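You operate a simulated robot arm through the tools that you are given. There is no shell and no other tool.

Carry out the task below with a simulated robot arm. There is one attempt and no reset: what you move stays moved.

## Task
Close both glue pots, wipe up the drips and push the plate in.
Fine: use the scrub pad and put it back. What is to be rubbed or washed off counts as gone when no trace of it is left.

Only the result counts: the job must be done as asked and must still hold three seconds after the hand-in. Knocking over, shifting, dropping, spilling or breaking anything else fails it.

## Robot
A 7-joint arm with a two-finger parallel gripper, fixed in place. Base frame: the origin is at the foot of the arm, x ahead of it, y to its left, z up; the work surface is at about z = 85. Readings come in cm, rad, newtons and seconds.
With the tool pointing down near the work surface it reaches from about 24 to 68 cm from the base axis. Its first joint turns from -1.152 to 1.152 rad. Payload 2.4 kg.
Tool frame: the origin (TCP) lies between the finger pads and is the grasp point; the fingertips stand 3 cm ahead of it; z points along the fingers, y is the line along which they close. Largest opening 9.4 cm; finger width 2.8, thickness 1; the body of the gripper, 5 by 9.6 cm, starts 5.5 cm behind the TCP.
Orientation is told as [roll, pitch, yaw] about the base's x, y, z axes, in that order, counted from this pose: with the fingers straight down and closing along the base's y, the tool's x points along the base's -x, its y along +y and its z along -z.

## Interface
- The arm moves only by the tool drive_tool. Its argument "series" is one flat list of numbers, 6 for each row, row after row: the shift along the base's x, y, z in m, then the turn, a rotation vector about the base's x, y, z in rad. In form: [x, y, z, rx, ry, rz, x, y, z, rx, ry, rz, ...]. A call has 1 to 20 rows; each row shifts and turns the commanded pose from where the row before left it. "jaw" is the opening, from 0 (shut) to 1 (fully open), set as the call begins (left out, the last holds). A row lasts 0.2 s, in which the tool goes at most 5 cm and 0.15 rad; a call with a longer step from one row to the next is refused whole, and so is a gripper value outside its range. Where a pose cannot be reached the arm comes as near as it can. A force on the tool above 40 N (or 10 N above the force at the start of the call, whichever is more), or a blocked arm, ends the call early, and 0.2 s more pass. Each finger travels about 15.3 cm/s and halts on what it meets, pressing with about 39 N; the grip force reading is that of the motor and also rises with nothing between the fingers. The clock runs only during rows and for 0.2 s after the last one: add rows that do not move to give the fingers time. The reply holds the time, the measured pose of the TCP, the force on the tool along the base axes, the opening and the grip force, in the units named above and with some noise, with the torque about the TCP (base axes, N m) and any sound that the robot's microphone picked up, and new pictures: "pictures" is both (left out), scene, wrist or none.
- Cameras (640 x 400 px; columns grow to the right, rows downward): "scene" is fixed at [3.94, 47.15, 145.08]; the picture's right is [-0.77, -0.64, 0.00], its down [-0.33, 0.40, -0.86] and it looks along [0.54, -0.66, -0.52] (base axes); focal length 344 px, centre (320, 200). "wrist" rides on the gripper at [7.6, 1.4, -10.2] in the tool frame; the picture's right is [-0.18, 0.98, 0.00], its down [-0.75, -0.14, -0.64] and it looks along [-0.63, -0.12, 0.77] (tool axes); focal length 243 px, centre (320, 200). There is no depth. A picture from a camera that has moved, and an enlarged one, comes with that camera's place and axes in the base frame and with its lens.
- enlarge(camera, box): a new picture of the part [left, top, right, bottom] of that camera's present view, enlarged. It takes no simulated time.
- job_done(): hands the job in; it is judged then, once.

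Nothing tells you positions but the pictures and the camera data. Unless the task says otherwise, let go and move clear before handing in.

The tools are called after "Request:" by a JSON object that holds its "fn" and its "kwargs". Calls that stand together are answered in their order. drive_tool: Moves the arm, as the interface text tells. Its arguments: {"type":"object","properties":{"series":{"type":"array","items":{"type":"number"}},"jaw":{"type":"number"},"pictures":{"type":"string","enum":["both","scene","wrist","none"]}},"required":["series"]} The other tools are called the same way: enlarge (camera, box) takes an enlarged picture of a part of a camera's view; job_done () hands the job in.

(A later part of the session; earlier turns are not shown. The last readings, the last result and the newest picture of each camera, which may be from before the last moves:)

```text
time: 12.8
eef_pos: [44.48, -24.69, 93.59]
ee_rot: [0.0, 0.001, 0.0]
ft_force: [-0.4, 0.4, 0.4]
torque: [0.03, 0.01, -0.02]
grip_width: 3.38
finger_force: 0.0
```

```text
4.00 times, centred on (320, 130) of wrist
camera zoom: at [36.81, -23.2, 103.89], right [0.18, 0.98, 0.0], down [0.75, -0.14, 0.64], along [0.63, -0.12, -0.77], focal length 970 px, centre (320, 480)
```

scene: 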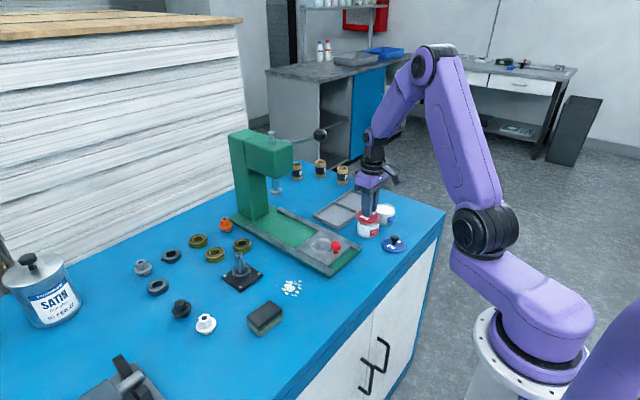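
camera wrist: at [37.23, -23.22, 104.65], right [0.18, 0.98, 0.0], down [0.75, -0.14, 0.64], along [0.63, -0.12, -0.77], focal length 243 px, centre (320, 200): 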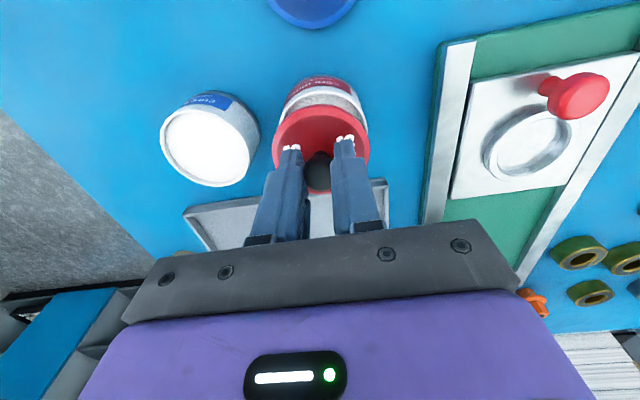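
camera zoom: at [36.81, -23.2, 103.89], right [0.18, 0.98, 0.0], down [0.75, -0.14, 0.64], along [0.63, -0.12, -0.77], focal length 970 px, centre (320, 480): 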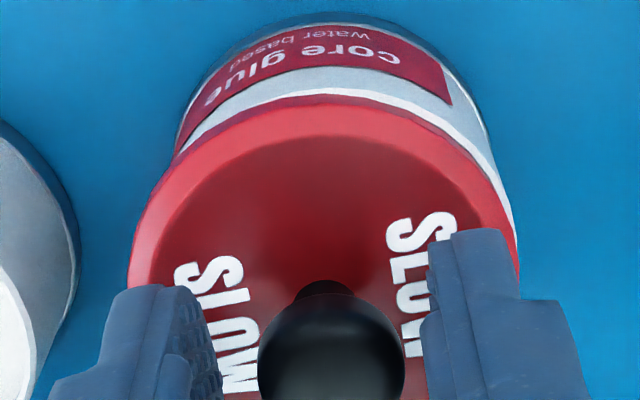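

The lid rests flat, but I want to know whether it is fully seated, so I'll zoom closely at the joint and use the open blue pot as a reference.

Request:
{"fn": "enlarge", "kwargs": {"camera": "scene", "box": [356, 216, 384, 240]}}

Request:
{"fn": "enlarge", "kwargs": {"camera": "scene", "box": [372, 204, 400, 228]}}

Request:
{"fn": "enlarge", "kwargs": {"camera": "wrist", "box": [270, 85, 380, 150]}}

```text
16.00 times, centred on (370, 228) of scene
camera zoom: at [3.94, 47.15, 145.08], right [-0.77, -0.64, 0.0], down [-0.33, 0.4, -0.86], along [0.54, -0.66, -0.52], focal length 5506 px, centre (-480, -248)
```

zoom: 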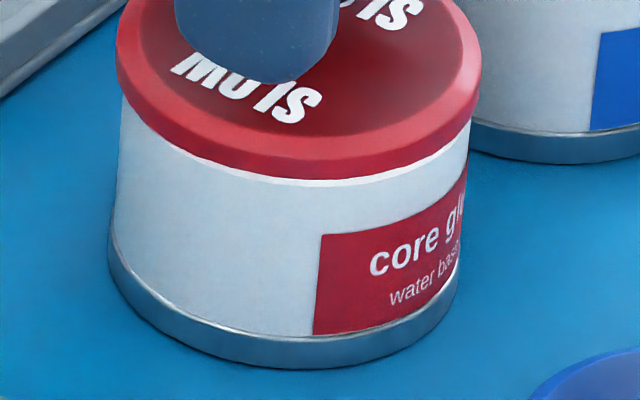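

```text
16.00 times, centred on (386, 216) of scene
camera zoom: at [3.94, 47.15, 145.08], right [-0.77, -0.64, 0.0], down [-0.33, 0.4, -0.86], along [0.54, -0.66, -0.52], focal length 5506 px, centre (-736, -56)
```

zoom: 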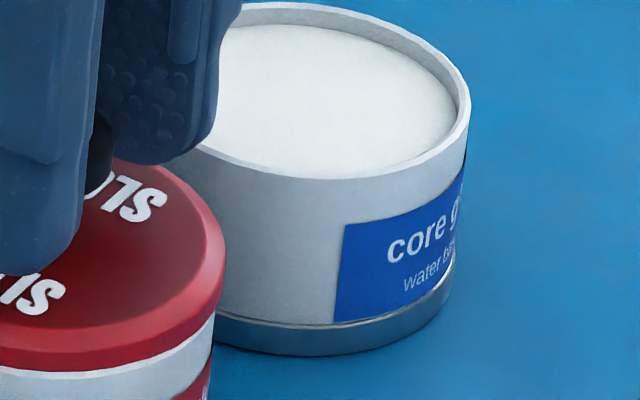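

```text
5.82 times, centred on (325, 118) of wrist
camera zoom: at [36.81, -23.2, 103.89], right [0.18, 0.98, 0.0], down [0.75, -0.14, 0.64], along [0.63, -0.12, -0.77], focal length 1412 px, centre (291, 680)
```

zoom: 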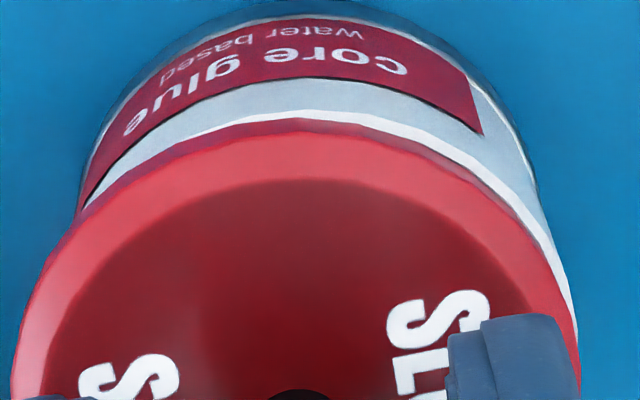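

The rim shows as a bright sliver on the (-x, +y) side, so the lid is about 0.15 cm too far towards (+x, -y). I'll regrip the knob, shift it that way, and press lightly.

Request:
{"fn": "drive_tool", "kwargs": {"series": [0, 0, 0, 0, 0, 0, 0, 0, 0, 0, 0, 0], "jaw": 0.0, "pictures": "none"}}

Request:
{"fn": "drive_tool", "kwargs": {"series": [0, 0, 0.002, 0, 0, 0, -0.0012, 0.0015, 0, 0, 0, 0, 0, 0, 0, 0, 0, 0], "pictures": "none"}}

Request:
{"fn": "enlarge", "kwargs": {"camera": "scene", "box": [350, 200, 390, 240]}}

Request:
{"fn": "enlarge", "kwargs": {"camera": "wrist", "box": [256, 80, 384, 160]}}

```text
time: 13.4
eef_pos: [44.47, -24.74, 93.65]
ee_rot: [0.001, 0.0, 0.001]
ft_force: [0.3, 0.9, 0.3]
torque: [0.02, 0.05, 0.03]
grip_width: 1.87
finger_force: 39.0
```

```text
time: 14.2
eef_pos: [44.28, -24.48, 93.88]
ee_rot: [0.001, 0.001, 0.001]
ft_force: [-0.3, -0.7, -0.7]
torque: [0.0, 0.0, -0.03]
grip_width: 1.84
finger_force: 38.7
```

```text
10.00 times, centred on (370, 220) of scene
camera zoom: at [3.94, 47.15, 145.08], right [-0.77, -0.64, 0.0], down [-0.33, 0.4, -0.86], along [0.54, -0.66, -0.52], focal length 3441 px, centre (-180, 0)
```

zoom: 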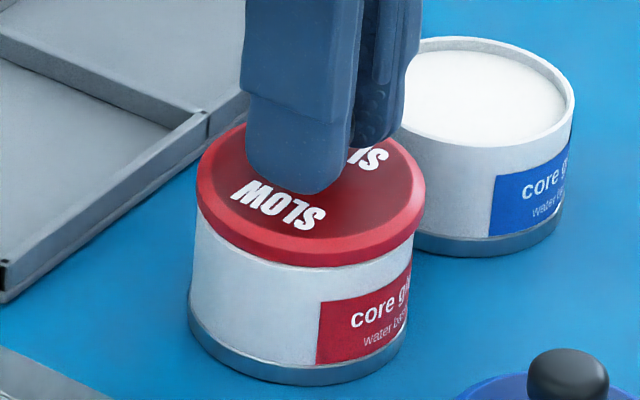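

```text
5.00 times, centred on (320, 120) of wrist
camera zoom: at [36.64, -23.0, 104.09], right [0.18, 0.98, 0.0], down [0.75, -0.14, 0.64], along [0.63, -0.12, -0.77], focal length 1213 px, centre (320, 600)
```

zoom: 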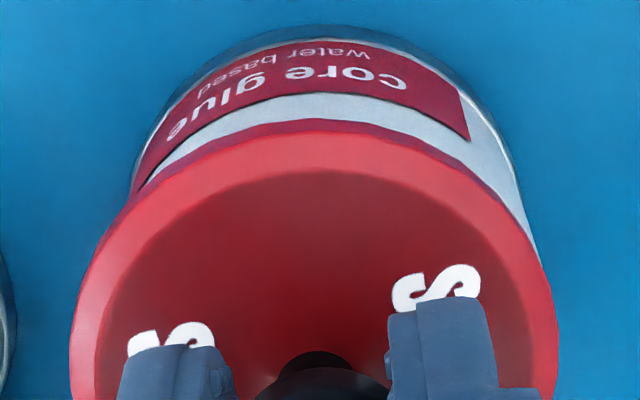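

The rim is now hidden under the lid edge all round. I'll lower it to contact and read the forces.

Request:
{"fn": "drive_tool", "kwargs": {"series": [0.0003, 0, -0.0015, 0, 0, 0, 0, 0, -0.0015, 0, 0, 0, 0, 0, 0, 0, 0, 0], "pictures": "none"}}

Request:
{"fn": "enlarge", "kwargs": {"camera": "scene", "box": [350, 200, 390, 240]}}

Request:
{"fn": "enlarge", "kwargs": {"camera": "wrist", "box": [256, 80, 384, 160]}}

```text
time: 15.0
eef_pos: [44.22, -24.52, 93.64]
ee_rot: [-0.001, -0.001, -0.001]
ft_force: [-2.4, 0.6, 8.9]
torque: [0.25, 0.27, 0.05]
grip_width: 1.89
finger_force: 39.1
```

```text
10.00 times, centred on (370, 220) of scene
camera zoom: at [3.92, 47.16, 145.08], right [-0.77, -0.64, 0.0], down [-0.33, 0.4, -0.86], along [0.54, -0.66, -0.52], focal length 3441 px, centre (-180, 0)
```

zoom: 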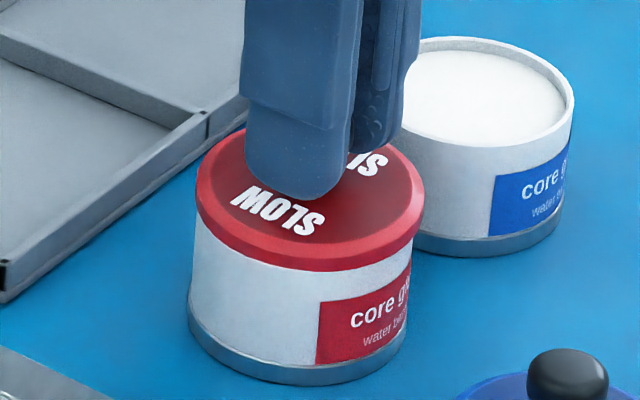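

```text
5.00 times, centred on (320, 120) of wrist
camera zoom: at [36.66, -23.03, 103.88], right [0.18, 0.98, 0.0], down [0.75, -0.14, 0.64], along [0.63, -0.12, -0.77], focal length 1213 px, centre (320, 600)
```

zoom: 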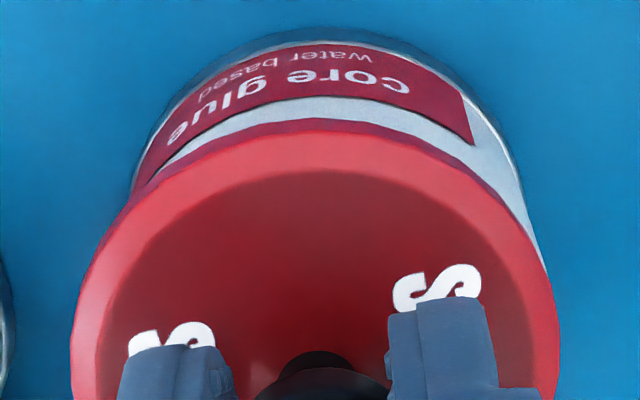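

Contact comes at the same height, so the lid simply rests flat on the rim, and it is now centred. I'll release it and lift away.

Request:
{"fn": "drive_tool", "kwargs": {"series": [0, 0, 0, 0, 0, 0, 0, 0, 0, 0, 0, 0, 0, 0, 0.02, 0, 0, 0, 0, 0, 0.03, 0, 0, 0, 0, 0, 0.03, 0, 0, 0, 0, 0, 0, 0, 0, 0], "jaw": 0.45}}

Request:
{"fn": "enlarge", "kwargs": {"camera": "scene", "box": [350, 200, 390, 240]}}

Request:
{"fn": "enlarge", "kwargs": {"camera": "wrist", "box": [256, 70, 384, 170]}}

```text
time: 16.4
eef_pos: [44.25, -24.72, 101.67]
ee_rot: [0.0, 0.001, 0.0]
ft_force: [0.4, 0.5, 0.4]
torque: [0.0, -0.01, 0.01]
grip_width: 4.22
finger_force: 0.2
camera wrist: at [36.58, -23.18, 111.92], right [0.18, 0.98, 0.0], down [0.75, -0.14, 0.64], along [0.63, -0.12, -0.77], focal length 243 px, centre (320, 200)
```

scene: 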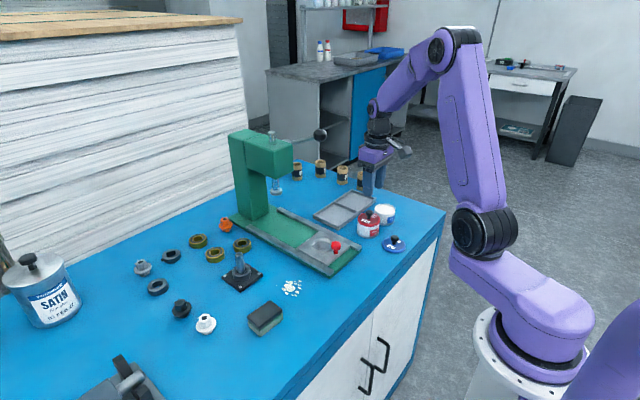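
wrist: 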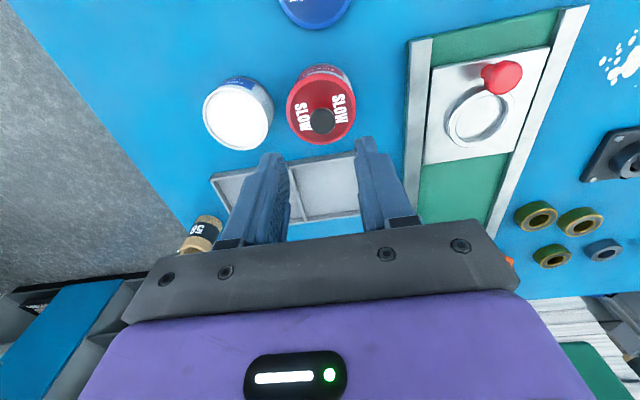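

```text
10.00 times, centred on (370, 220) of scene
camera zoom: at [3.94, 47.15, 145.08], right [-0.77, -0.64, 0.0], down [-0.33, 0.4, -0.86], along [0.54, -0.66, -0.52], focal length 3441 px, centre (-180, 0)
```

zoom: 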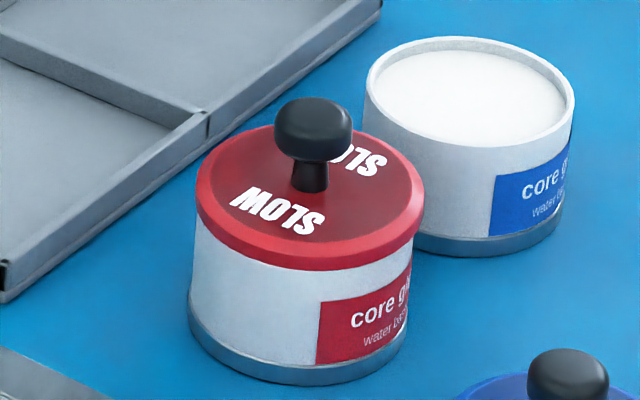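

```text
4.00 times, centred on (320, 120) of wrist
camera zoom: at [36.58, -23.18, 111.92], right [0.18, 0.98, 0.0], down [0.75, -0.14, 0.64], along [0.63, -0.12, -0.77], focal length 970 px, centre (320, 520)
```

zoom: 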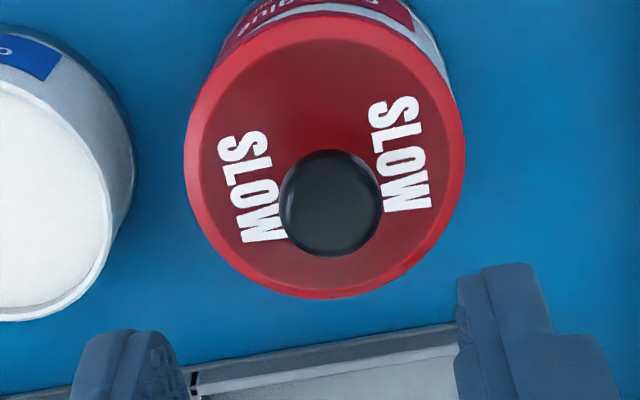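

The red pot is closed and the lid looks centred. Next is the blue lid, at about (35.3, -23.35), so I'll move above it.

Request:
{"fn": "drive_tool", "kwargs": {"series": [-0.0297, 0.0039, 0, 0, 0, 0, -0.0297, 0.0039, 0, 0, 0, 0, -0.0297, 0.0039, 0, 0, 0, 0, 0, 0, -0.035, 0, 0, 0, 0, 0, -0.035, 0, 0, 0, 0, 0, 0, 0, 0, 0]}}

Request:
{"fn": "enlarge", "kwargs": {"camera": "wrist", "box": [240, 70, 400, 170]}}

Request:
{"fn": "enlarge", "kwargs": {"camera": "scene", "box": [370, 200, 420, 260]}}

```text
time: 17.8
eef_pos: [35.17, -23.14, 94.39]
ee_rot: [0.0, -0.001, 0.0]
ft_force: [0.7, 0.5, 0.3]
torque: [0.0, 0.01, -0.02]
grip_width: 4.23
finger_force: 0.0
camera wrist: at [27.47, -21.71, 104.79], right [0.18, 0.98, 0.0], down [0.75, -0.14, 0.64], along [0.63, -0.12, -0.77], focal length 243 px, centre (320, 200)
```

scene: 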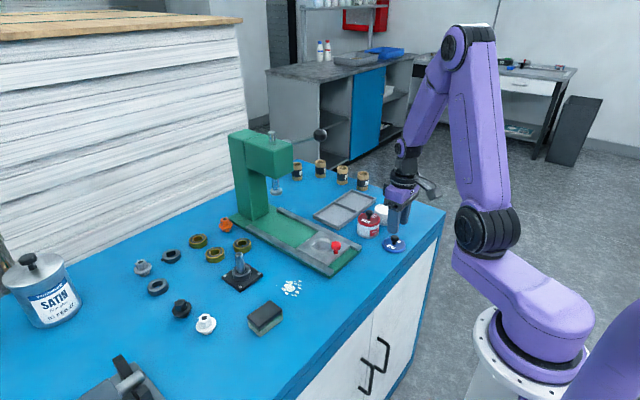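
wrist: 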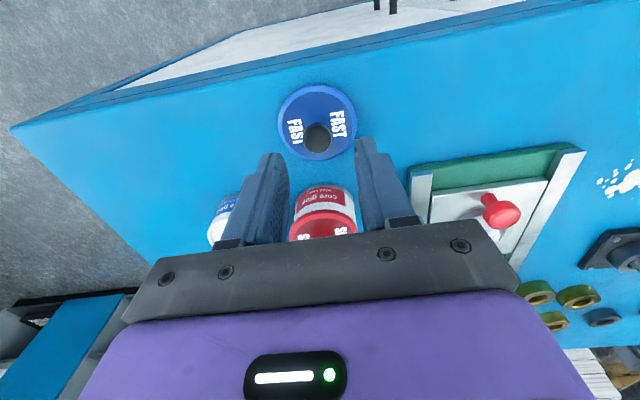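

```text
4.00 times, centred on (320, 120) of wrist
camera zoom: at [27.47, -21.71, 104.79], right [0.18, 0.98, 0.0], down [0.75, -0.14, 0.64], along [0.63, -0.12, -0.77], focal length 970 px, centre (320, 520)
```

zoom: 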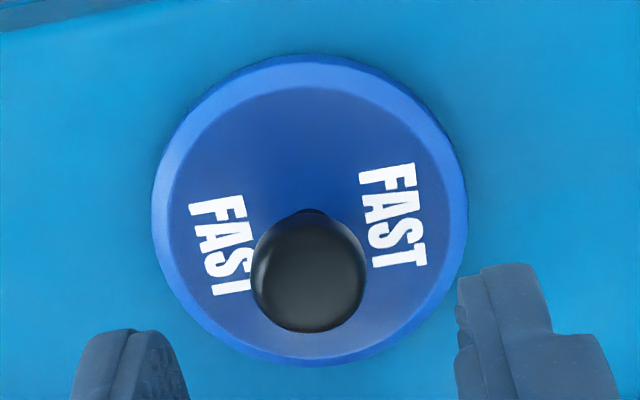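

```text
6.67 times, centred on (395, 230) of scene
camera zoom: at [3.94, 47.15, 145.08], right [-0.77, -0.64, 0.0], down [-0.33, 0.4, -0.86], along [0.54, -0.66, -0.52], focal length 2294 px, centre (-180, 0)
```

zoom: 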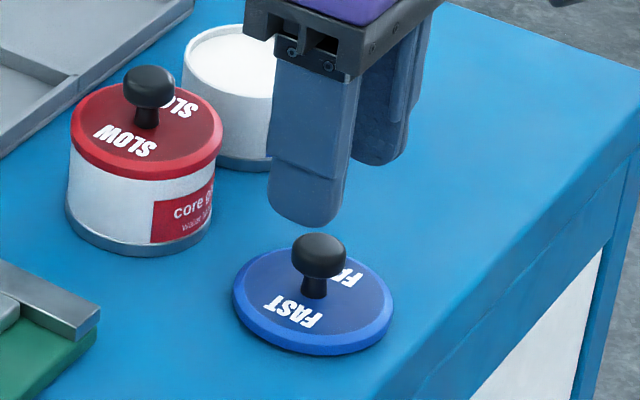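

The knob is about 0.2 cm ahead of the finger centre in x and 0.2 cm to the right. I'll correct for that, descend and grip.

Request:
{"fn": "drive_tool", "kwargs": {"series": [0.002, -0.002, -0.025, 0, 0, 0, 0, 0, -0.02, 0, 0, 0, 0, 0, -0.005, 0, 0, 0, 0, 0, 0, 0, 0, 0], "pictures": "none"}}

Request:
{"fn": "enlarge", "kwargs": {"camera": "wrist", "box": [220, 80, 420, 205]}}

```text
time: 18.8
eef_pos: [35.36, -23.55, 89.59]
ee_rot: [0.0, 0.0, 0.002]
ft_force: [-0.2, 0.3, 0.3]
torque: [0.01, -0.01, 0.02]
grip_width: 4.25
finger_force: 0.0
```

```text
3.20 times, centred on (320, 142) of wrist
camera zoom: at [27.69, -22.0, 99.84], right [0.18, 0.98, 0.0], down [0.75, -0.14, 0.64], along [0.63, -0.12, -0.77], focal length 776 px, centre (320, 384)
```

zoom: 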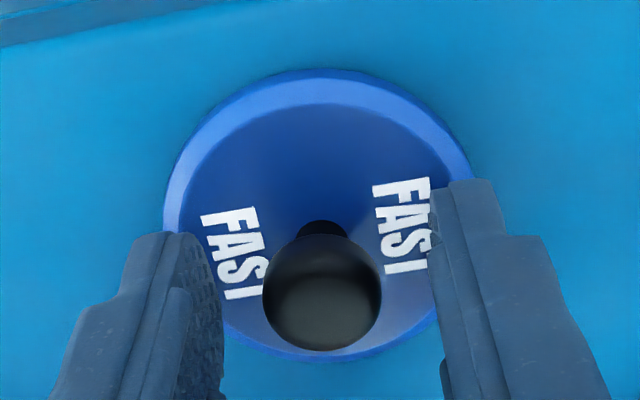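

The knob is centred between the fingers, so I'll close and lift.

Request:
{"fn": "drive_tool", "kwargs": {"series": [0, 0, 0, 0, 0, 0, 0, 0, 0, 0, 0, 0, 0, 0, 0, 0, 0, 0], "jaw": 0.0, "pictures": "none"}}

Request:
{"fn": "drive_tool", "kwargs": {"series": [0, 0, 0.01, 0, 0, 0, 0, 0, 0.03, 0, 0, 0, 0, 0, 0.04, 0, 0, 0, 0, 0, 0.04, 0, 0, 0, 0, 0, 0, 0, 0, 0]}}

Request:
{"fn": "enlarge", "kwargs": {"camera": "wrist", "box": [220, 80, 420, 205]}}

Request:
{"fn": "enlarge", "kwargs": {"camera": "scene", "box": [340, 180, 440, 250]}}

```text
time: 19.6
eef_pos: [35.32, -23.53, 89.5]
ee_rot: [0.0, 0.0, 0.001]
ft_force: [-0.5, 0.3, -0.5]
torque: [0.0, 0.02, -0.01]
grip_width: 1.86
finger_force: 39.0
```

```text
time: 20.8
eef_pos: [35.59, -23.61, 101.82]
ee_rot: [0.0, 0.0, 0.001]
ft_force: [-0.2, -0.1, -1.0]
torque: [0.0, 0.01, 0.0]
grip_width: 1.9
finger_force: 39.4
camera wrist: at [28.07, -22.22, 112.06], right [0.18, 0.98, 0.0], down [0.75, -0.14, 0.64], along [0.63, -0.12, -0.77], focal length 243 px, centre (320, 200)
```

scene: 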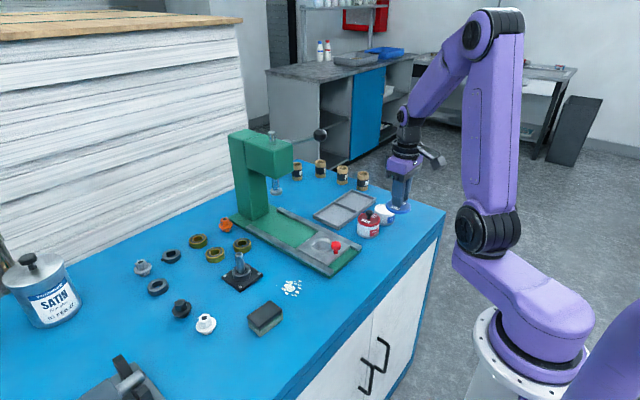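
wrist: 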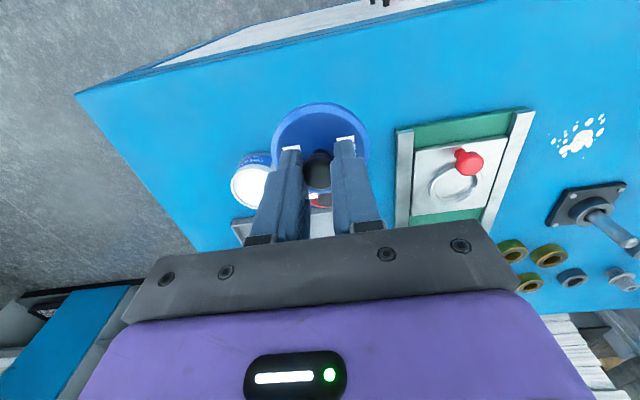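

```text
3.20 times, centred on (320, 142) of wrist
camera zoom: at [28.07, -22.22, 112.06], right [0.18, 0.98, 0.0], down [0.75, -0.14, 0.64], along [0.63, -0.12, -0.77], focal length 776 px, centre (320, 384)
```

zoom: 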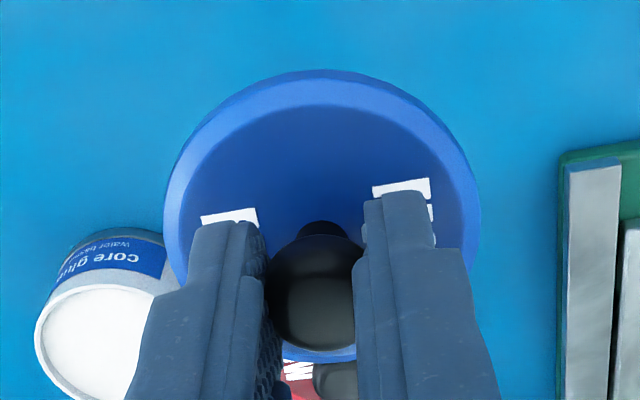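

```text
5.71 times, centred on (390, 215) of scene
camera zoom: at [3.94, 47.15, 145.08], right [-0.77, -0.64, 0.0], down [-0.33, 0.4, -0.86], along [0.54, -0.66, -0.52], focal length 1966 px, centre (-80, 114)
```

zoom: 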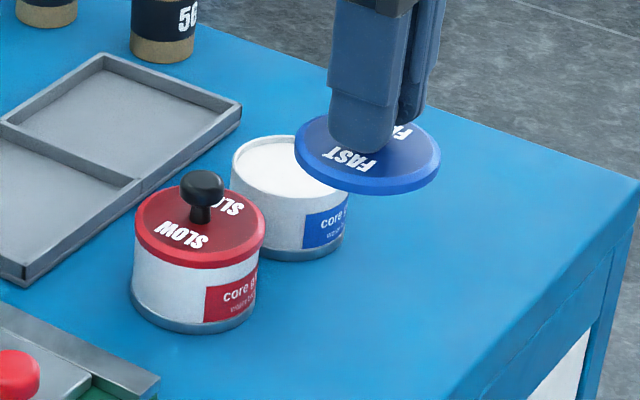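

The blue lid is up. Going by the red pot's result, the blue target for the tool is about (43.95, -33.1), so I'll move over at height and come down to hover above the blue pot.

Request:
{"fn": "drive_tool", "kwargs": {"series": [0.021, -0.0239, 0, 0, 0, 0, 0.021, -0.0239, 0, 0, 0, 0, 0.021, -0.0239, 0, 0, 0, 0, 0.021, -0.0238, 0, 0, 0, 0, 0, 0, 0, 0, 0, 0, 0, 0, -0.03, 0, 0, 0, 0, 0, -0.03, 0, 0, 0, 0, 0, -0.009, 0, 0, 0, 0, 0, 0, 0, 0, 0]}}

Request:
{"fn": "enlarge", "kwargs": {"camera": "wrist", "box": [256, 80, 384, 160]}}

Request:
{"fn": "enlarge", "kwargs": {"camera": "scene", "box": [360, 190, 424, 230]}}

```text
time: 22.8
eef_pos: [44.08, -33.16, 94.7]
ee_rot: [0.0, 0.0, 0.0]
ft_force: [-0.8, -0.3, -0.7]
torque: [-0.01, 0.0, -0.03]
grip_width: 1.86
finger_force: 39.2
camera wrist: at [36.35, -31.66, 104.93], right [0.18, 0.98, 0.0], down [0.75, -0.14, 0.64], along [0.63, -0.12, -0.77], focal length 243 px, centre (320, 200)
```

scene: 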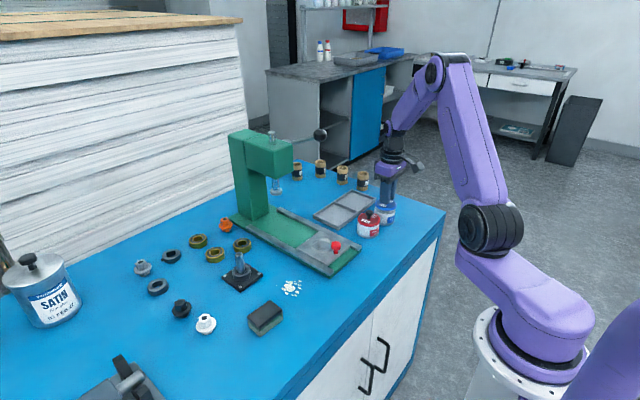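
wrist: 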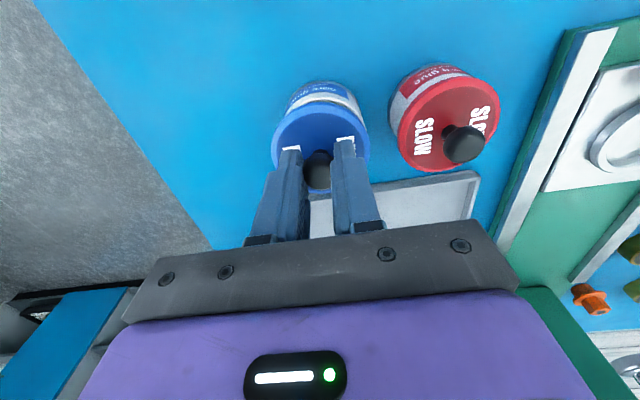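

```text
5.00 times, centred on (320, 120) of wrist
camera zoom: at [36.35, -31.66, 104.93], right [0.18, 0.98, 0.0], down [0.75, -0.14, 0.64], along [0.63, -0.12, -0.77], focal length 1213 px, centre (320, 600)
```

zoom: 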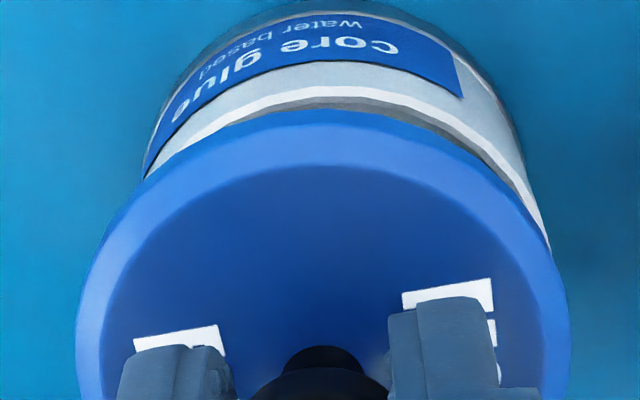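

```text
10.00 times, centred on (392, 210) of scene
camera zoom: at [3.94, 47.15, 145.08], right [-0.77, -0.64, 0.0], down [-0.33, 0.4, -0.86], along [0.54, -0.66, -0.52], focal length 3441 px, centre (-400, 100)
```

zoom: 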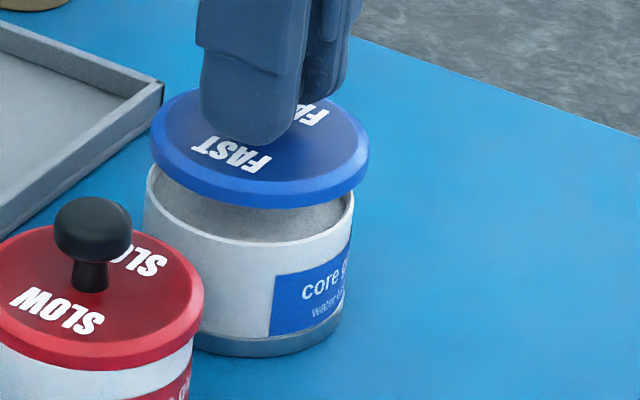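

The lid needs a small nudge of about (+0.07, +0.13) cm. I'll apply it and lower to just above contact.

Request:
{"fn": "drive_tool", "kwargs": {"series": [0.0007, 0.0013, 0, 0, 0, 0, 0, 0, -0.004, 0, 0, 0, 0, 0, -0.003, 0, 0, 0, 0, 0, 0, 0, 0, 0], "pictures": "none"}}

Request:
{"fn": "enlarge", "kwargs": {"camera": "wrist", "box": [256, 80, 384, 160]}}

Request:
{"fn": "enlarge", "kwargs": {"camera": "scene", "box": [360, 190, 424, 230]}}

```text
time: 23.8
eef_pos: [44.05, -33.08, 93.85]
ee_rot: [-0.001, 0.0, 0.0]
ft_force: [-0.1, -0.1, -0.1]
torque: [0.01, -0.01, -0.02]
grip_width: 1.91
finger_force: 38.4
```

```text
5.00 times, centred on (320, 120) of wrist
camera zoom: at [36.45, -31.57, 104.25], right [0.18, 0.98, 0.0], down [0.75, -0.14, 0.64], along [0.63, -0.12, -0.77], focal length 1213 px, centre (320, 600)
```

zoom: 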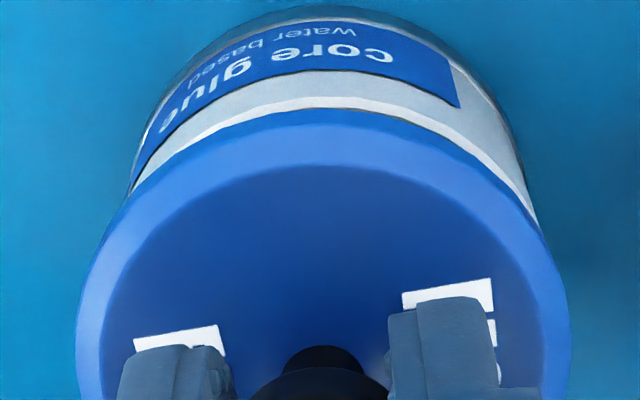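

```text
10.00 times, centred on (392, 210) of scene
camera zoom: at [3.94, 47.15, 145.08], right [-0.77, -0.64, 0.0], down [-0.33, 0.4, -0.86], along [0.54, -0.66, -0.52], focal length 3441 px, centre (-400, 100)
```

zoom: 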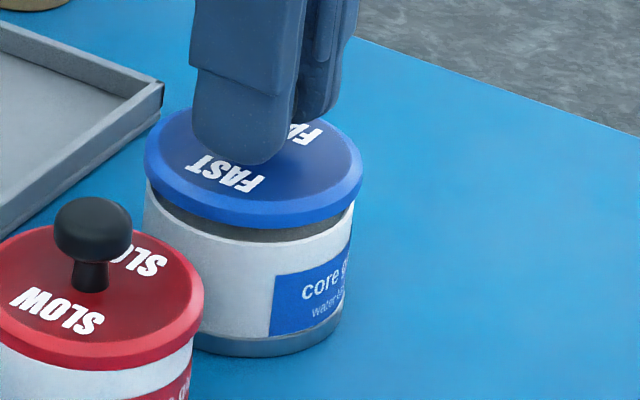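

Alignment is good to within about 0.05 cm. I'll lower to contact.

Request:
{"fn": "drive_tool", "kwargs": {"series": [0.0002, 0.0004, -0.0015, 0, 0, 0, 0, 0, -0.0015, 0, 0, 0, 0, 0, -0.001, 0, 0, 0, 0, 0, 0, 0, 0, 0], "pictures": "none"}}

Request:
{"fn": "enlarge", "kwargs": {"camera": "wrist", "box": [256, 80, 384, 160]}}

Request:
{"fn": "enlarge", "kwargs": {"camera": "scene", "box": [360, 190, 424, 230]}}

```text
time: 24.8
eef_pos: [44.01, -32.87, 93.52]
ee_rot: [0.0, 0.001, 0.0]
ft_force: [0.6, -0.5, -0.3]
torque: [0.03, 0.01, 0.03]
grip_width: 1.86
finger_force: 39.5
```

```text
5.00 times, centred on (320, 120) of wrist
camera zoom: at [36.4, -31.46, 103.86], right [0.18, 0.98, 0.0], down [0.75, -0.14, 0.64], along [0.63, -0.12, -0.77], focal length 1213 px, centre (320, 600)
```

zoom: 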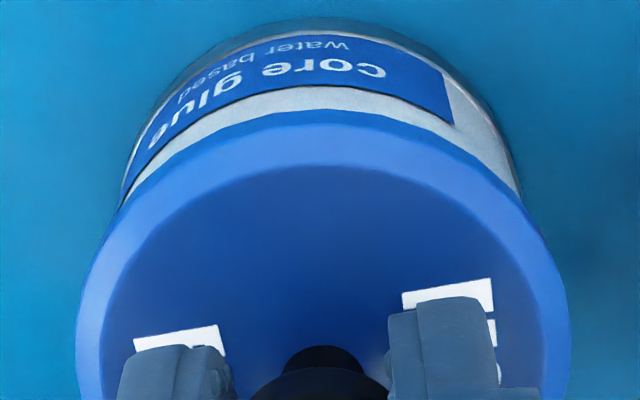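

```text
10.00 times, centred on (392, 210) of scene
camera zoom: at [3.94, 47.15, 145.08], right [-0.77, -0.64, 0.0], down [-0.33, 0.4, -0.86], along [0.54, -0.66, -0.52], focal length 3441 px, centre (-400, 100)
```

zoom: 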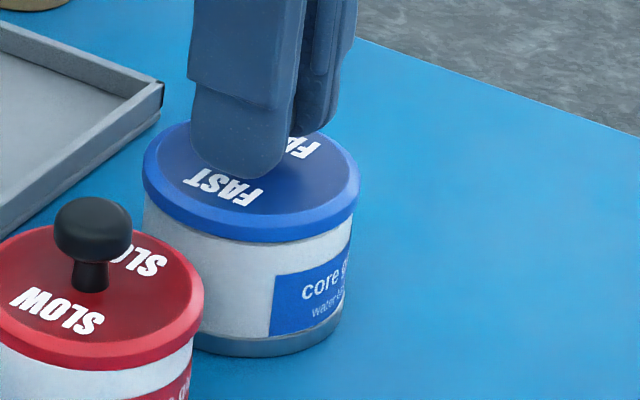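

The outlines match and the lid is just about touching. I'll lower a hair more and release.

Request:
{"fn": "drive_tool", "kwargs": {"series": [0, 0, -0.001, 0, 0, 0, 0, 0, -0.0005, 0, 0, 0, 0, 0, 0, 0, 0, 0], "pictures": "none"}}

```text
time: 25.6
eef_pos: [43.94, -33.02, 93.4]
ee_rot: [0.0, -0.001, 0.0]
ft_force: [-0.1, -0.3, -0.4]
torque: [-0.06, -0.01, -0.02]
grip_width: 1.88
finger_force: 38.7
```

Request:
{"fn": "drive_tool", "kwargs": {"series": [0, 0, -0.001, 0, 0, 0, 0, 0, -0.001, 0, 0, 0, 0, 0, 0, 0, 0, 0], "pictures": "none"}}

Request:
{"fn": "enlarge", "kwargs": {"camera": "wrist", "box": [256, 80, 384, 160]}}

Request:
{"fn": "enlarge", "kwargs": {"camera": "scene", "box": [372, 204, 400, 228]}}

```text
time: 26.4
eef_pos: [44.02, -32.99, 93.26]
ee_rot: [-0.001, -0.002, 0.001]
ft_force: [-7.0, 4.2, 30.5]
torque: [0.06, 0.28, 0.0]
grip_width: 1.87
finger_force: 39.7
heard: snap
```

```text
5.00 times, centred on (320, 120) of wrist
camera zoom: at [36.37, -31.47, 103.59], right [0.18, 0.98, 0.0], down [0.75, -0.14, 0.64], along [0.63, -0.12, -0.76], focal length 1213 px, centre (320, 600)
```

zoom: 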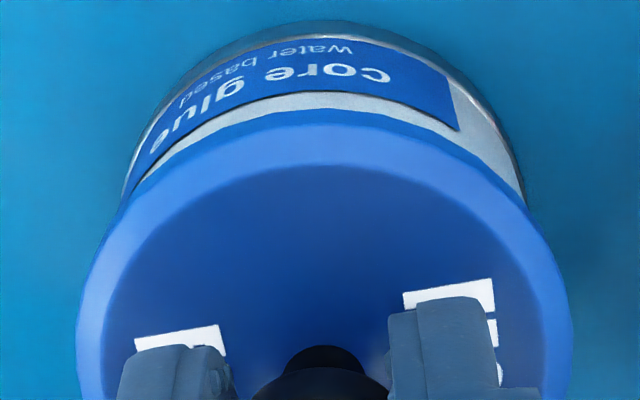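

```text
16.00 times, centred on (386, 216) of scene
camera zoom: at [3.88, 47.2, 145.07], right [-0.77, -0.64, 0.0], down [-0.33, 0.4, -0.86], along [0.54, -0.66, -0.52], focal length 5506 px, centre (-736, -56)
```

zoom: 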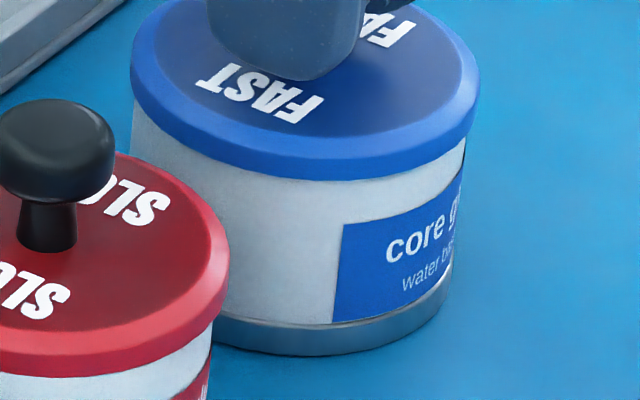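

I heard a snap as the blue lid seated at z 93.26 with about 30 N. The red lid made contact about 0.3 cm higher and gave no snap, so it still needs seating. I'll release blue and inspect both.

Request:
{"fn": "drive_tool", "kwargs": {"series": [0, 0, 0.002, 0, 0, 0, 0, 0, 0, 0, 0, 0], "pictures": "none"}}

Request:
{"fn": "drive_tool", "kwargs": {"series": [0, 0, 0, 0, 0, 0, 0, 0, 0, 0, 0, 0, 0, 0, 0.02, 0, 0, 0, 0, 0, 0.03, 0, 0, 0, 0, 0, 0.03, 0, 0, 0, 0, 0, 0, 0, 0, 0], "jaw": 0.42}}

Request:
{"fn": "enlarge", "kwargs": {"camera": "scene", "box": [372, 204, 400, 228]}}

Request:
{"fn": "enlarge", "kwargs": {"camera": "scene", "box": [356, 216, 384, 240]}}

Request:
{"fn": "enlarge", "kwargs": {"camera": "wrist", "box": [280, 50, 480, 175]}}

```text
time: 27.0
eef_pos: [44.09, -33.03, 93.37]
ee_rot: [-0.001, -0.001, -0.001]
ft_force: [1.4, -0.4, 2.0]
torque: [-0.05, -0.22, 0.01]
grip_width: 1.86
finger_force: 39.1
```

```text
time: 28.4
eef_pos: [44.13, -32.89, 101.29]
ee_rot: [0.0, 0.001, 0.0]
ft_force: [-0.6, -0.3, -0.5]
torque: [-0.02, -0.01, -0.02]
grip_width: 3.92
finger_force: 0.2
camera wrist: at [36.54, -31.4, 111.64], right [0.18, 0.98, 0.0], down [0.75, -0.14, 0.64], along [0.63, -0.12, -0.77], focal length 243 px, centre (320, 200)
```

scene: 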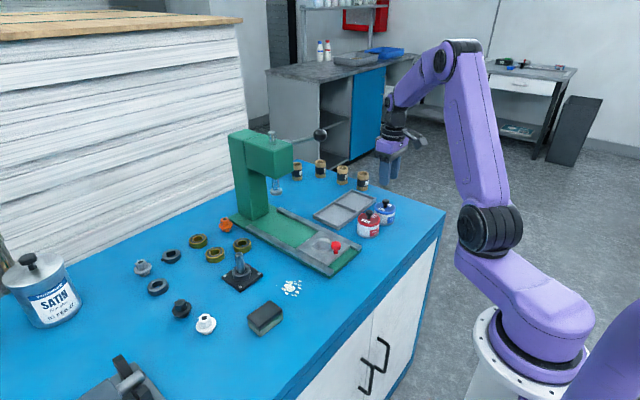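
wrist: 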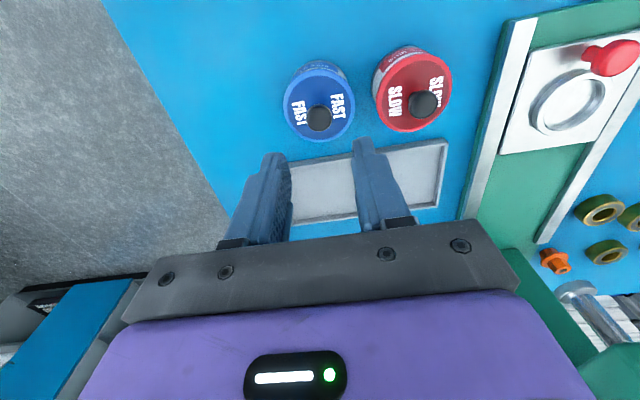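

```text
16.00 times, centred on (386, 216) of scene
camera zoom: at [3.94, 47.15, 145.08], right [-0.77, -0.64, 0.0], down [-0.33, 0.4, -0.86], along [0.54, -0.66, -0.52], focal length 5506 px, centre (-736, -56)
```

zoom: 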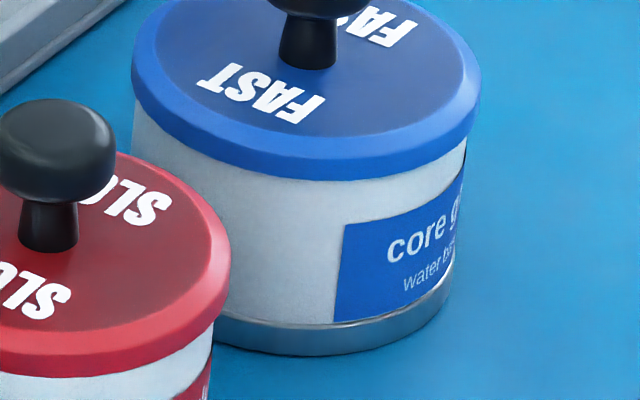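

```text
16.00 times, centred on (370, 228) of scene
camera zoom: at [3.94, 47.15, 145.08], right [-0.77, -0.64, 0.0], down [-0.33, 0.4, -0.86], along [0.54, -0.66, -0.52], focal length 5506 px, centre (-480, -248)
```

zoom: 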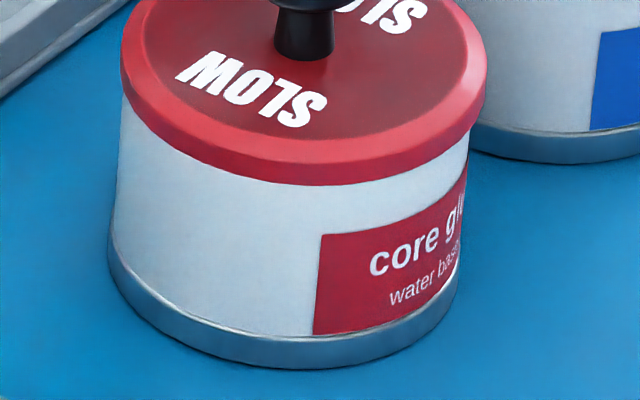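

```text
3.20 times, centred on (380, 112) of wrist
camera zoom: at [36.54, -31.4, 111.64], right [0.18, 0.98, 0.0], down [0.75, -0.14, 0.64], along [0.63, -0.12, -0.77], focal length 776 px, centre (128, 480)
```

zoom: 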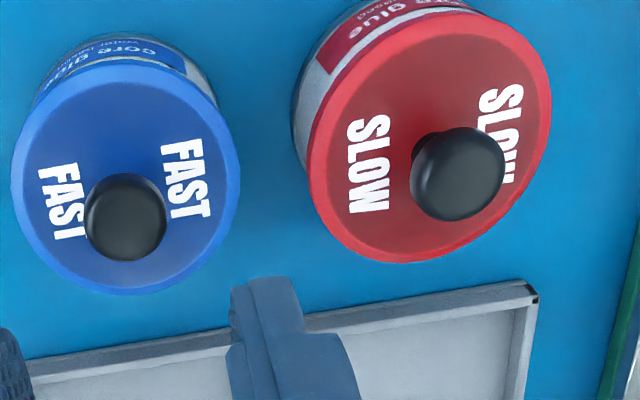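

The blue lid sits lower on its pot than the red one, so the red is about 1 mm unseated. I'll go back to the red knob, grip it and press until it snaps.

Request:
{"fn": "drive_tool", "kwargs": {"series": [0.0007, 0.028, 0, 0, 0, 0, 0.0007, 0.028, 0, 0, 0, 0, 0.0008, 0.0281, 0, 0, 0, 0, 0, 0, -0.025, 0, 0, 0, 0, 0, -0.025, 0, 0, 0, 0, 0, 0, 0, 0, 0], "pictures": "wrist"}}

Request:
{"fn": "enlarge", "kwargs": {"camera": "wrist", "box": [220, 80, 420, 205]}}

```text
time: 29.8
eef_pos: [44.06, -24.52, 96.52]
ee_rot: [0.0, -0.001, 0.0]
ft_force: [-0.6, 0.6, -0.2]
torque: [-0.01, 0.02, -0.02]
grip_width: 3.94
finger_force: 0.1
camera wrist: at [36.49, -23.02, 106.63], right [0.18, 0.98, 0.0], down [0.75, -0.14, 0.64], along [0.63, -0.12, -0.77], focal length 243 px, centre (320, 200)
```

wrist: 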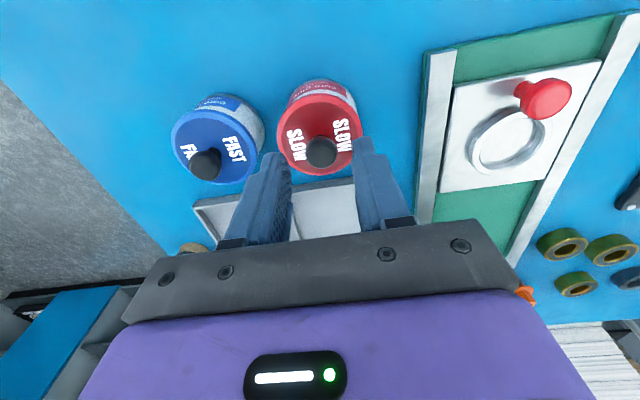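

```text
3.20 times, centred on (320, 142) of wrist
camera zoom: at [36.49, -23.02, 106.63], right [0.18, 0.98, 0.0], down [0.75, -0.14, 0.64], along [0.63, -0.12, -0.77], focal length 776 px, centre (320, 384)
```

zoom: 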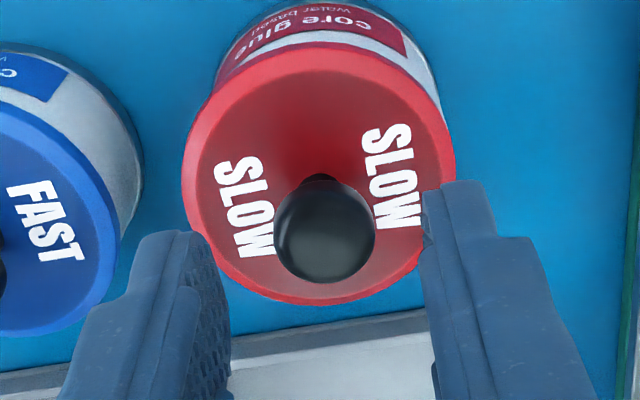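

I'm aligned over the red knob. I'll descend, grip, then press down in small steps.

Request:
{"fn": "drive_tool", "kwargs": {"series": [0, 0, -0.015, 0, 0, 0, 0, 0, -0.0135, 0, 0, 0, 0, 0, 0, 0, 0, 0], "pictures": "none"}}

Request:
{"fn": "drive_tool", "kwargs": {"series": [0, 0, 0, 0, 0, 0, 0, 0, 0, 0, 0, 0], "jaw": 0.0, "pictures": "none"}}

Request:
{"fn": "enlarge", "kwargs": {"camera": "wrist", "box": [256, 80, 384, 160]}}

Request:
{"fn": "enlarge", "kwargs": {"camera": "scene", "box": [350, 200, 390, 240]}}

```text
time: 30.6
eef_pos: [44.13, -24.49, 93.63]
ee_rot: [-0.001, 0.001, 0.0]
ft_force: [0.0, 0.6, -1.1]
torque: [0.0, 0.02, -0.02]
grip_width: 3.98
finger_force: 0.0
```

```text
time: 31.2
eef_pos: [43.96, -24.47, 93.55]
ee_rot: [0.0, 0.0, -0.001]
ft_force: [-1.1, 0.6, -0.7]
torque: [0.02, -0.01, 0.02]
grip_width: 1.89
finger_force: 38.8
```

```text
5.00 times, centred on (320, 120) of wrist
camera zoom: at [36.47, -22.93, 103.86], right [0.18, 0.98, 0.0], down [0.75, -0.14, 0.64], along [0.63, -0.12, -0.77], focal length 1213 px, centre (320, 600)
```

zoom: 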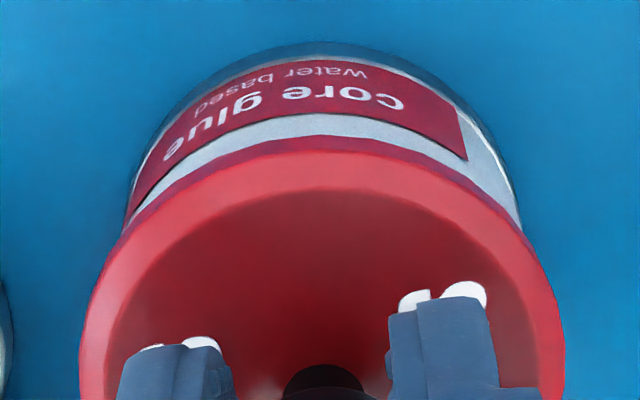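

```text
10.00 times, centred on (370, 220) of scene
camera zoom: at [3.94, 47.15, 145.08], right [-0.77, -0.64, 0.0], down [-0.33, 0.4, -0.86], along [0.54, -0.66, -0.52], focal length 3441 px, centre (-180, 0)
```

zoom: 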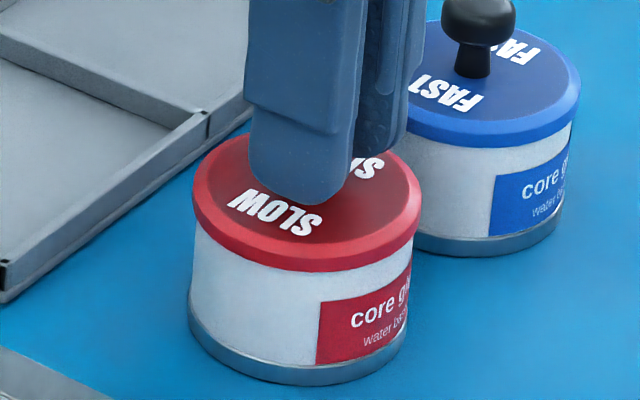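

Request:
{"fn": "drive_tool", "kwargs": {"series": [0, 0, -0.001, 0, 0, 0, 0, 0, -0.001, 0, 0, 0, 0, 0, 0, 0, 0, 0], "pictures": "none"}}

```text
time: 32.0
eef_pos: [44.03, -24.49, 93.34]
ee_rot: [0.001, 0.0, 0.0]
ft_force: [-13.6, 5.0, 32.2]
torque: [0.14, 0.28, 0.04]
grip_width: 1.86
finger_force: 39.2
heard: snap
```

The red lid snapped on too. I'll ease off, release, lift clear and verify both.

Request:
{"fn": "drive_tool", "kwargs": {"series": [0, 0, 0.002, 0, 0, 0, 0, 0, 0, 0, 0, 0], "pictures": "none"}}

Request:
{"fn": "drive_tool", "kwargs": {"series": [0, 0, 0, 0, 0, 0, 0, 0, 0, 0, 0, 0, 0, 0, 0.02, 0, 0, 0, 0, 0, 0.03, 0, 0, 0, 0, 0, 0.04, 0, 0, 0, 0, 0, 0, 0, 0, 0], "jaw": 0.5}}

Request:
{"fn": "enlarge", "kwargs": {"camera": "scene", "box": [350, 195, 405, 240]}}

Request:
{"fn": "enlarge", "kwargs": {"camera": "scene", "box": [356, 216, 384, 240]}}

```text
time: 32.6
eef_pos: [44.38, -24.62, 93.51]
ee_rot: [-0.002, -0.001, 0.001]
ft_force: [0.8, 0.2, 0.8]
torque: [0.0, -0.01, 0.01]
grip_width: 1.89
finger_force: 38.7
heard: snap
```

```text
time: 34.0
eef_pos: [44.01, -24.37, 102.64]
ee_rot: [0.0, 0.0, 0.001]
ft_force: [0.2, 0.0, -0.4]
torque: [0.02, 0.01, -0.02]
grip_width: 4.68
finger_force: 0.1
heard: snap
camera wrist: at [36.47, -22.93, 112.94], right [0.18, 0.98, 0.0], down [0.75, -0.14, 0.64], along [0.63, -0.12, -0.77], focal length 243 px, centre (320, 200)
```

scene: 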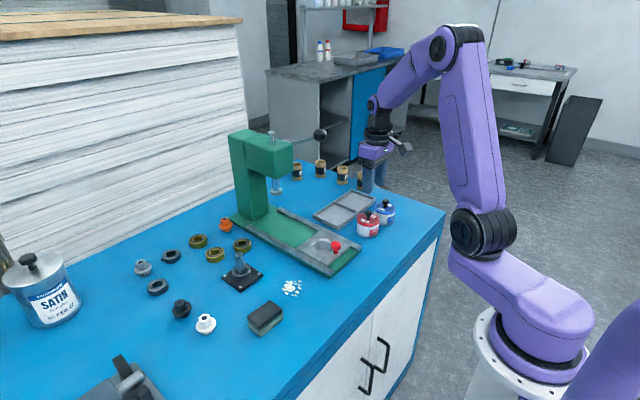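
wrist: 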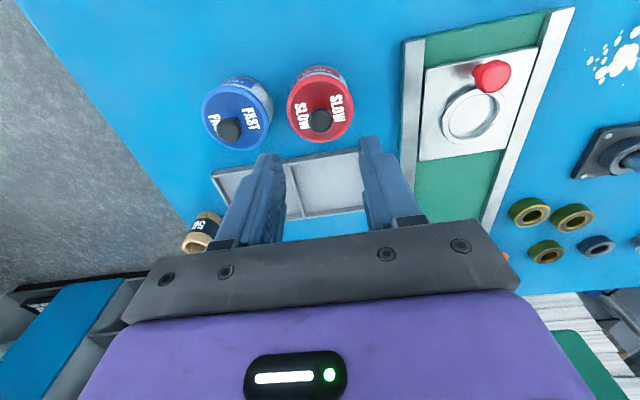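

```text
8.89 times, centred on (378, 218) of scene
camera zoom: at [3.94, 47.15, 145.08], right [-0.77, -0.64, 0.0], down [-0.33, 0.4, -0.86], along [0.54, -0.66, -0.52], focal length 3059 px, centre (-191, 44)
```

zoom: 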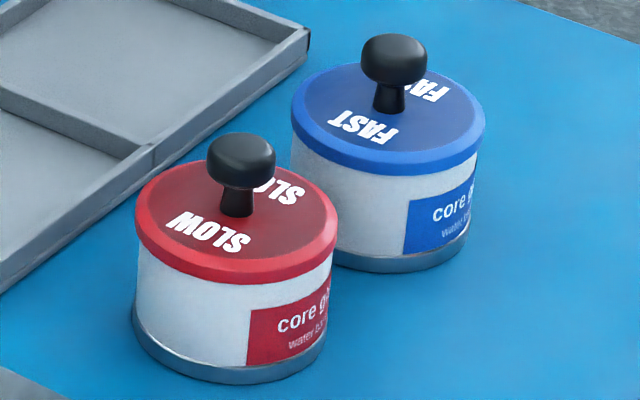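

```text
16.00 times, centred on (370, 228) of scene
camera zoom: at [3.94, 47.15, 145.08], right [-0.77, -0.64, 0.0], down [-0.33, 0.4, -0.86], along [0.54, -0.66, -0.52], focal length 5506 px, centre (-480, -248)
```

zoom: 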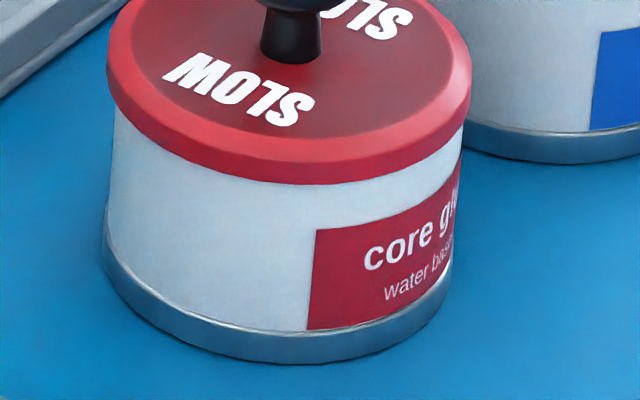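

I heard three snaps for the red lid in all, so it may have popped off and on again. I'll compare how both lids sit at high zoom.

Request:
{"fn": "enlarge", "kwargs": {"camera": "scene", "box": [364, 222, 380, 232]}}

Request:
{"fn": "enlarge", "kwargs": {"camera": "scene", "box": [380, 211, 396, 221]}}

Request:
{"fn": "enlarge", "kwargs": {"camera": "wrist", "box": [190, 55, 370, 155]}}

```text
16.00 times, centred on (372, 227) of scene
camera zoom: at [3.94, 47.15, 145.08], right [-0.77, -0.64, 0.0], down [-0.33, 0.4, -0.86], along [0.54, -0.66, -0.52], focal length 5506 px, centre (-512, -232)
```

zoom: 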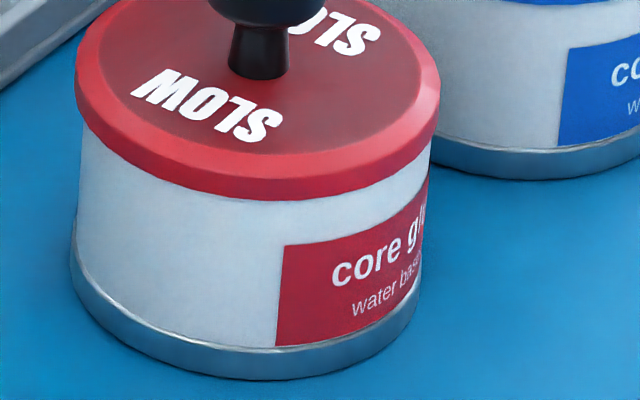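

```text
16.00 times, centred on (388, 216) of scene
camera zoom: at [3.94, 47.15, 145.08], right [-0.77, -0.64, 0.0], down [-0.33, 0.4, -0.86], along [0.54, -0.66, -0.52], focal length 5506 px, centre (-768, -56)
```

zoom: 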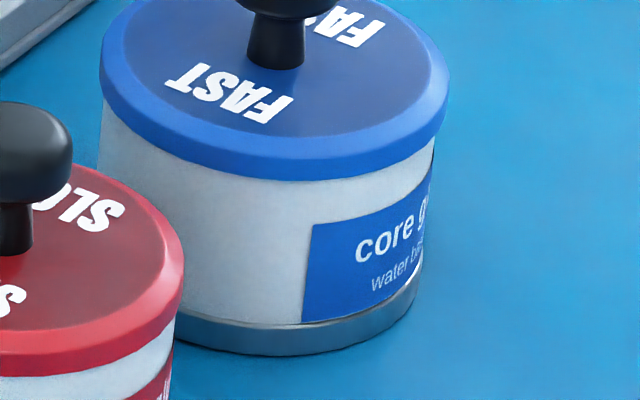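

```text
3.56 times, centred on (280, 105) of wrist
camera zoom: at [36.47, -22.93, 112.94], right [0.18, 0.98, 0.0], down [0.75, -0.14, 0.64], along [0.63, -0.12, -0.77], focal length 863 px, centre (462, 538)
```

zoom: 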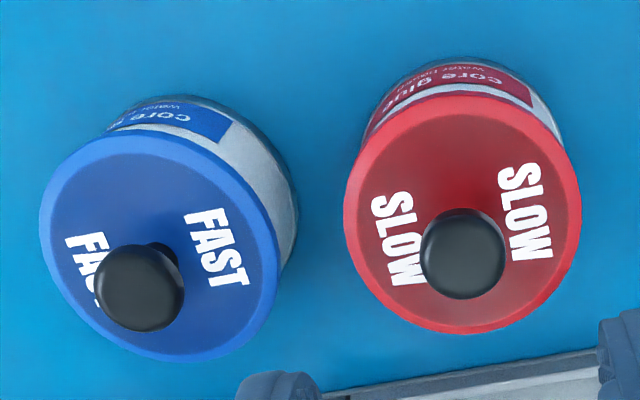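

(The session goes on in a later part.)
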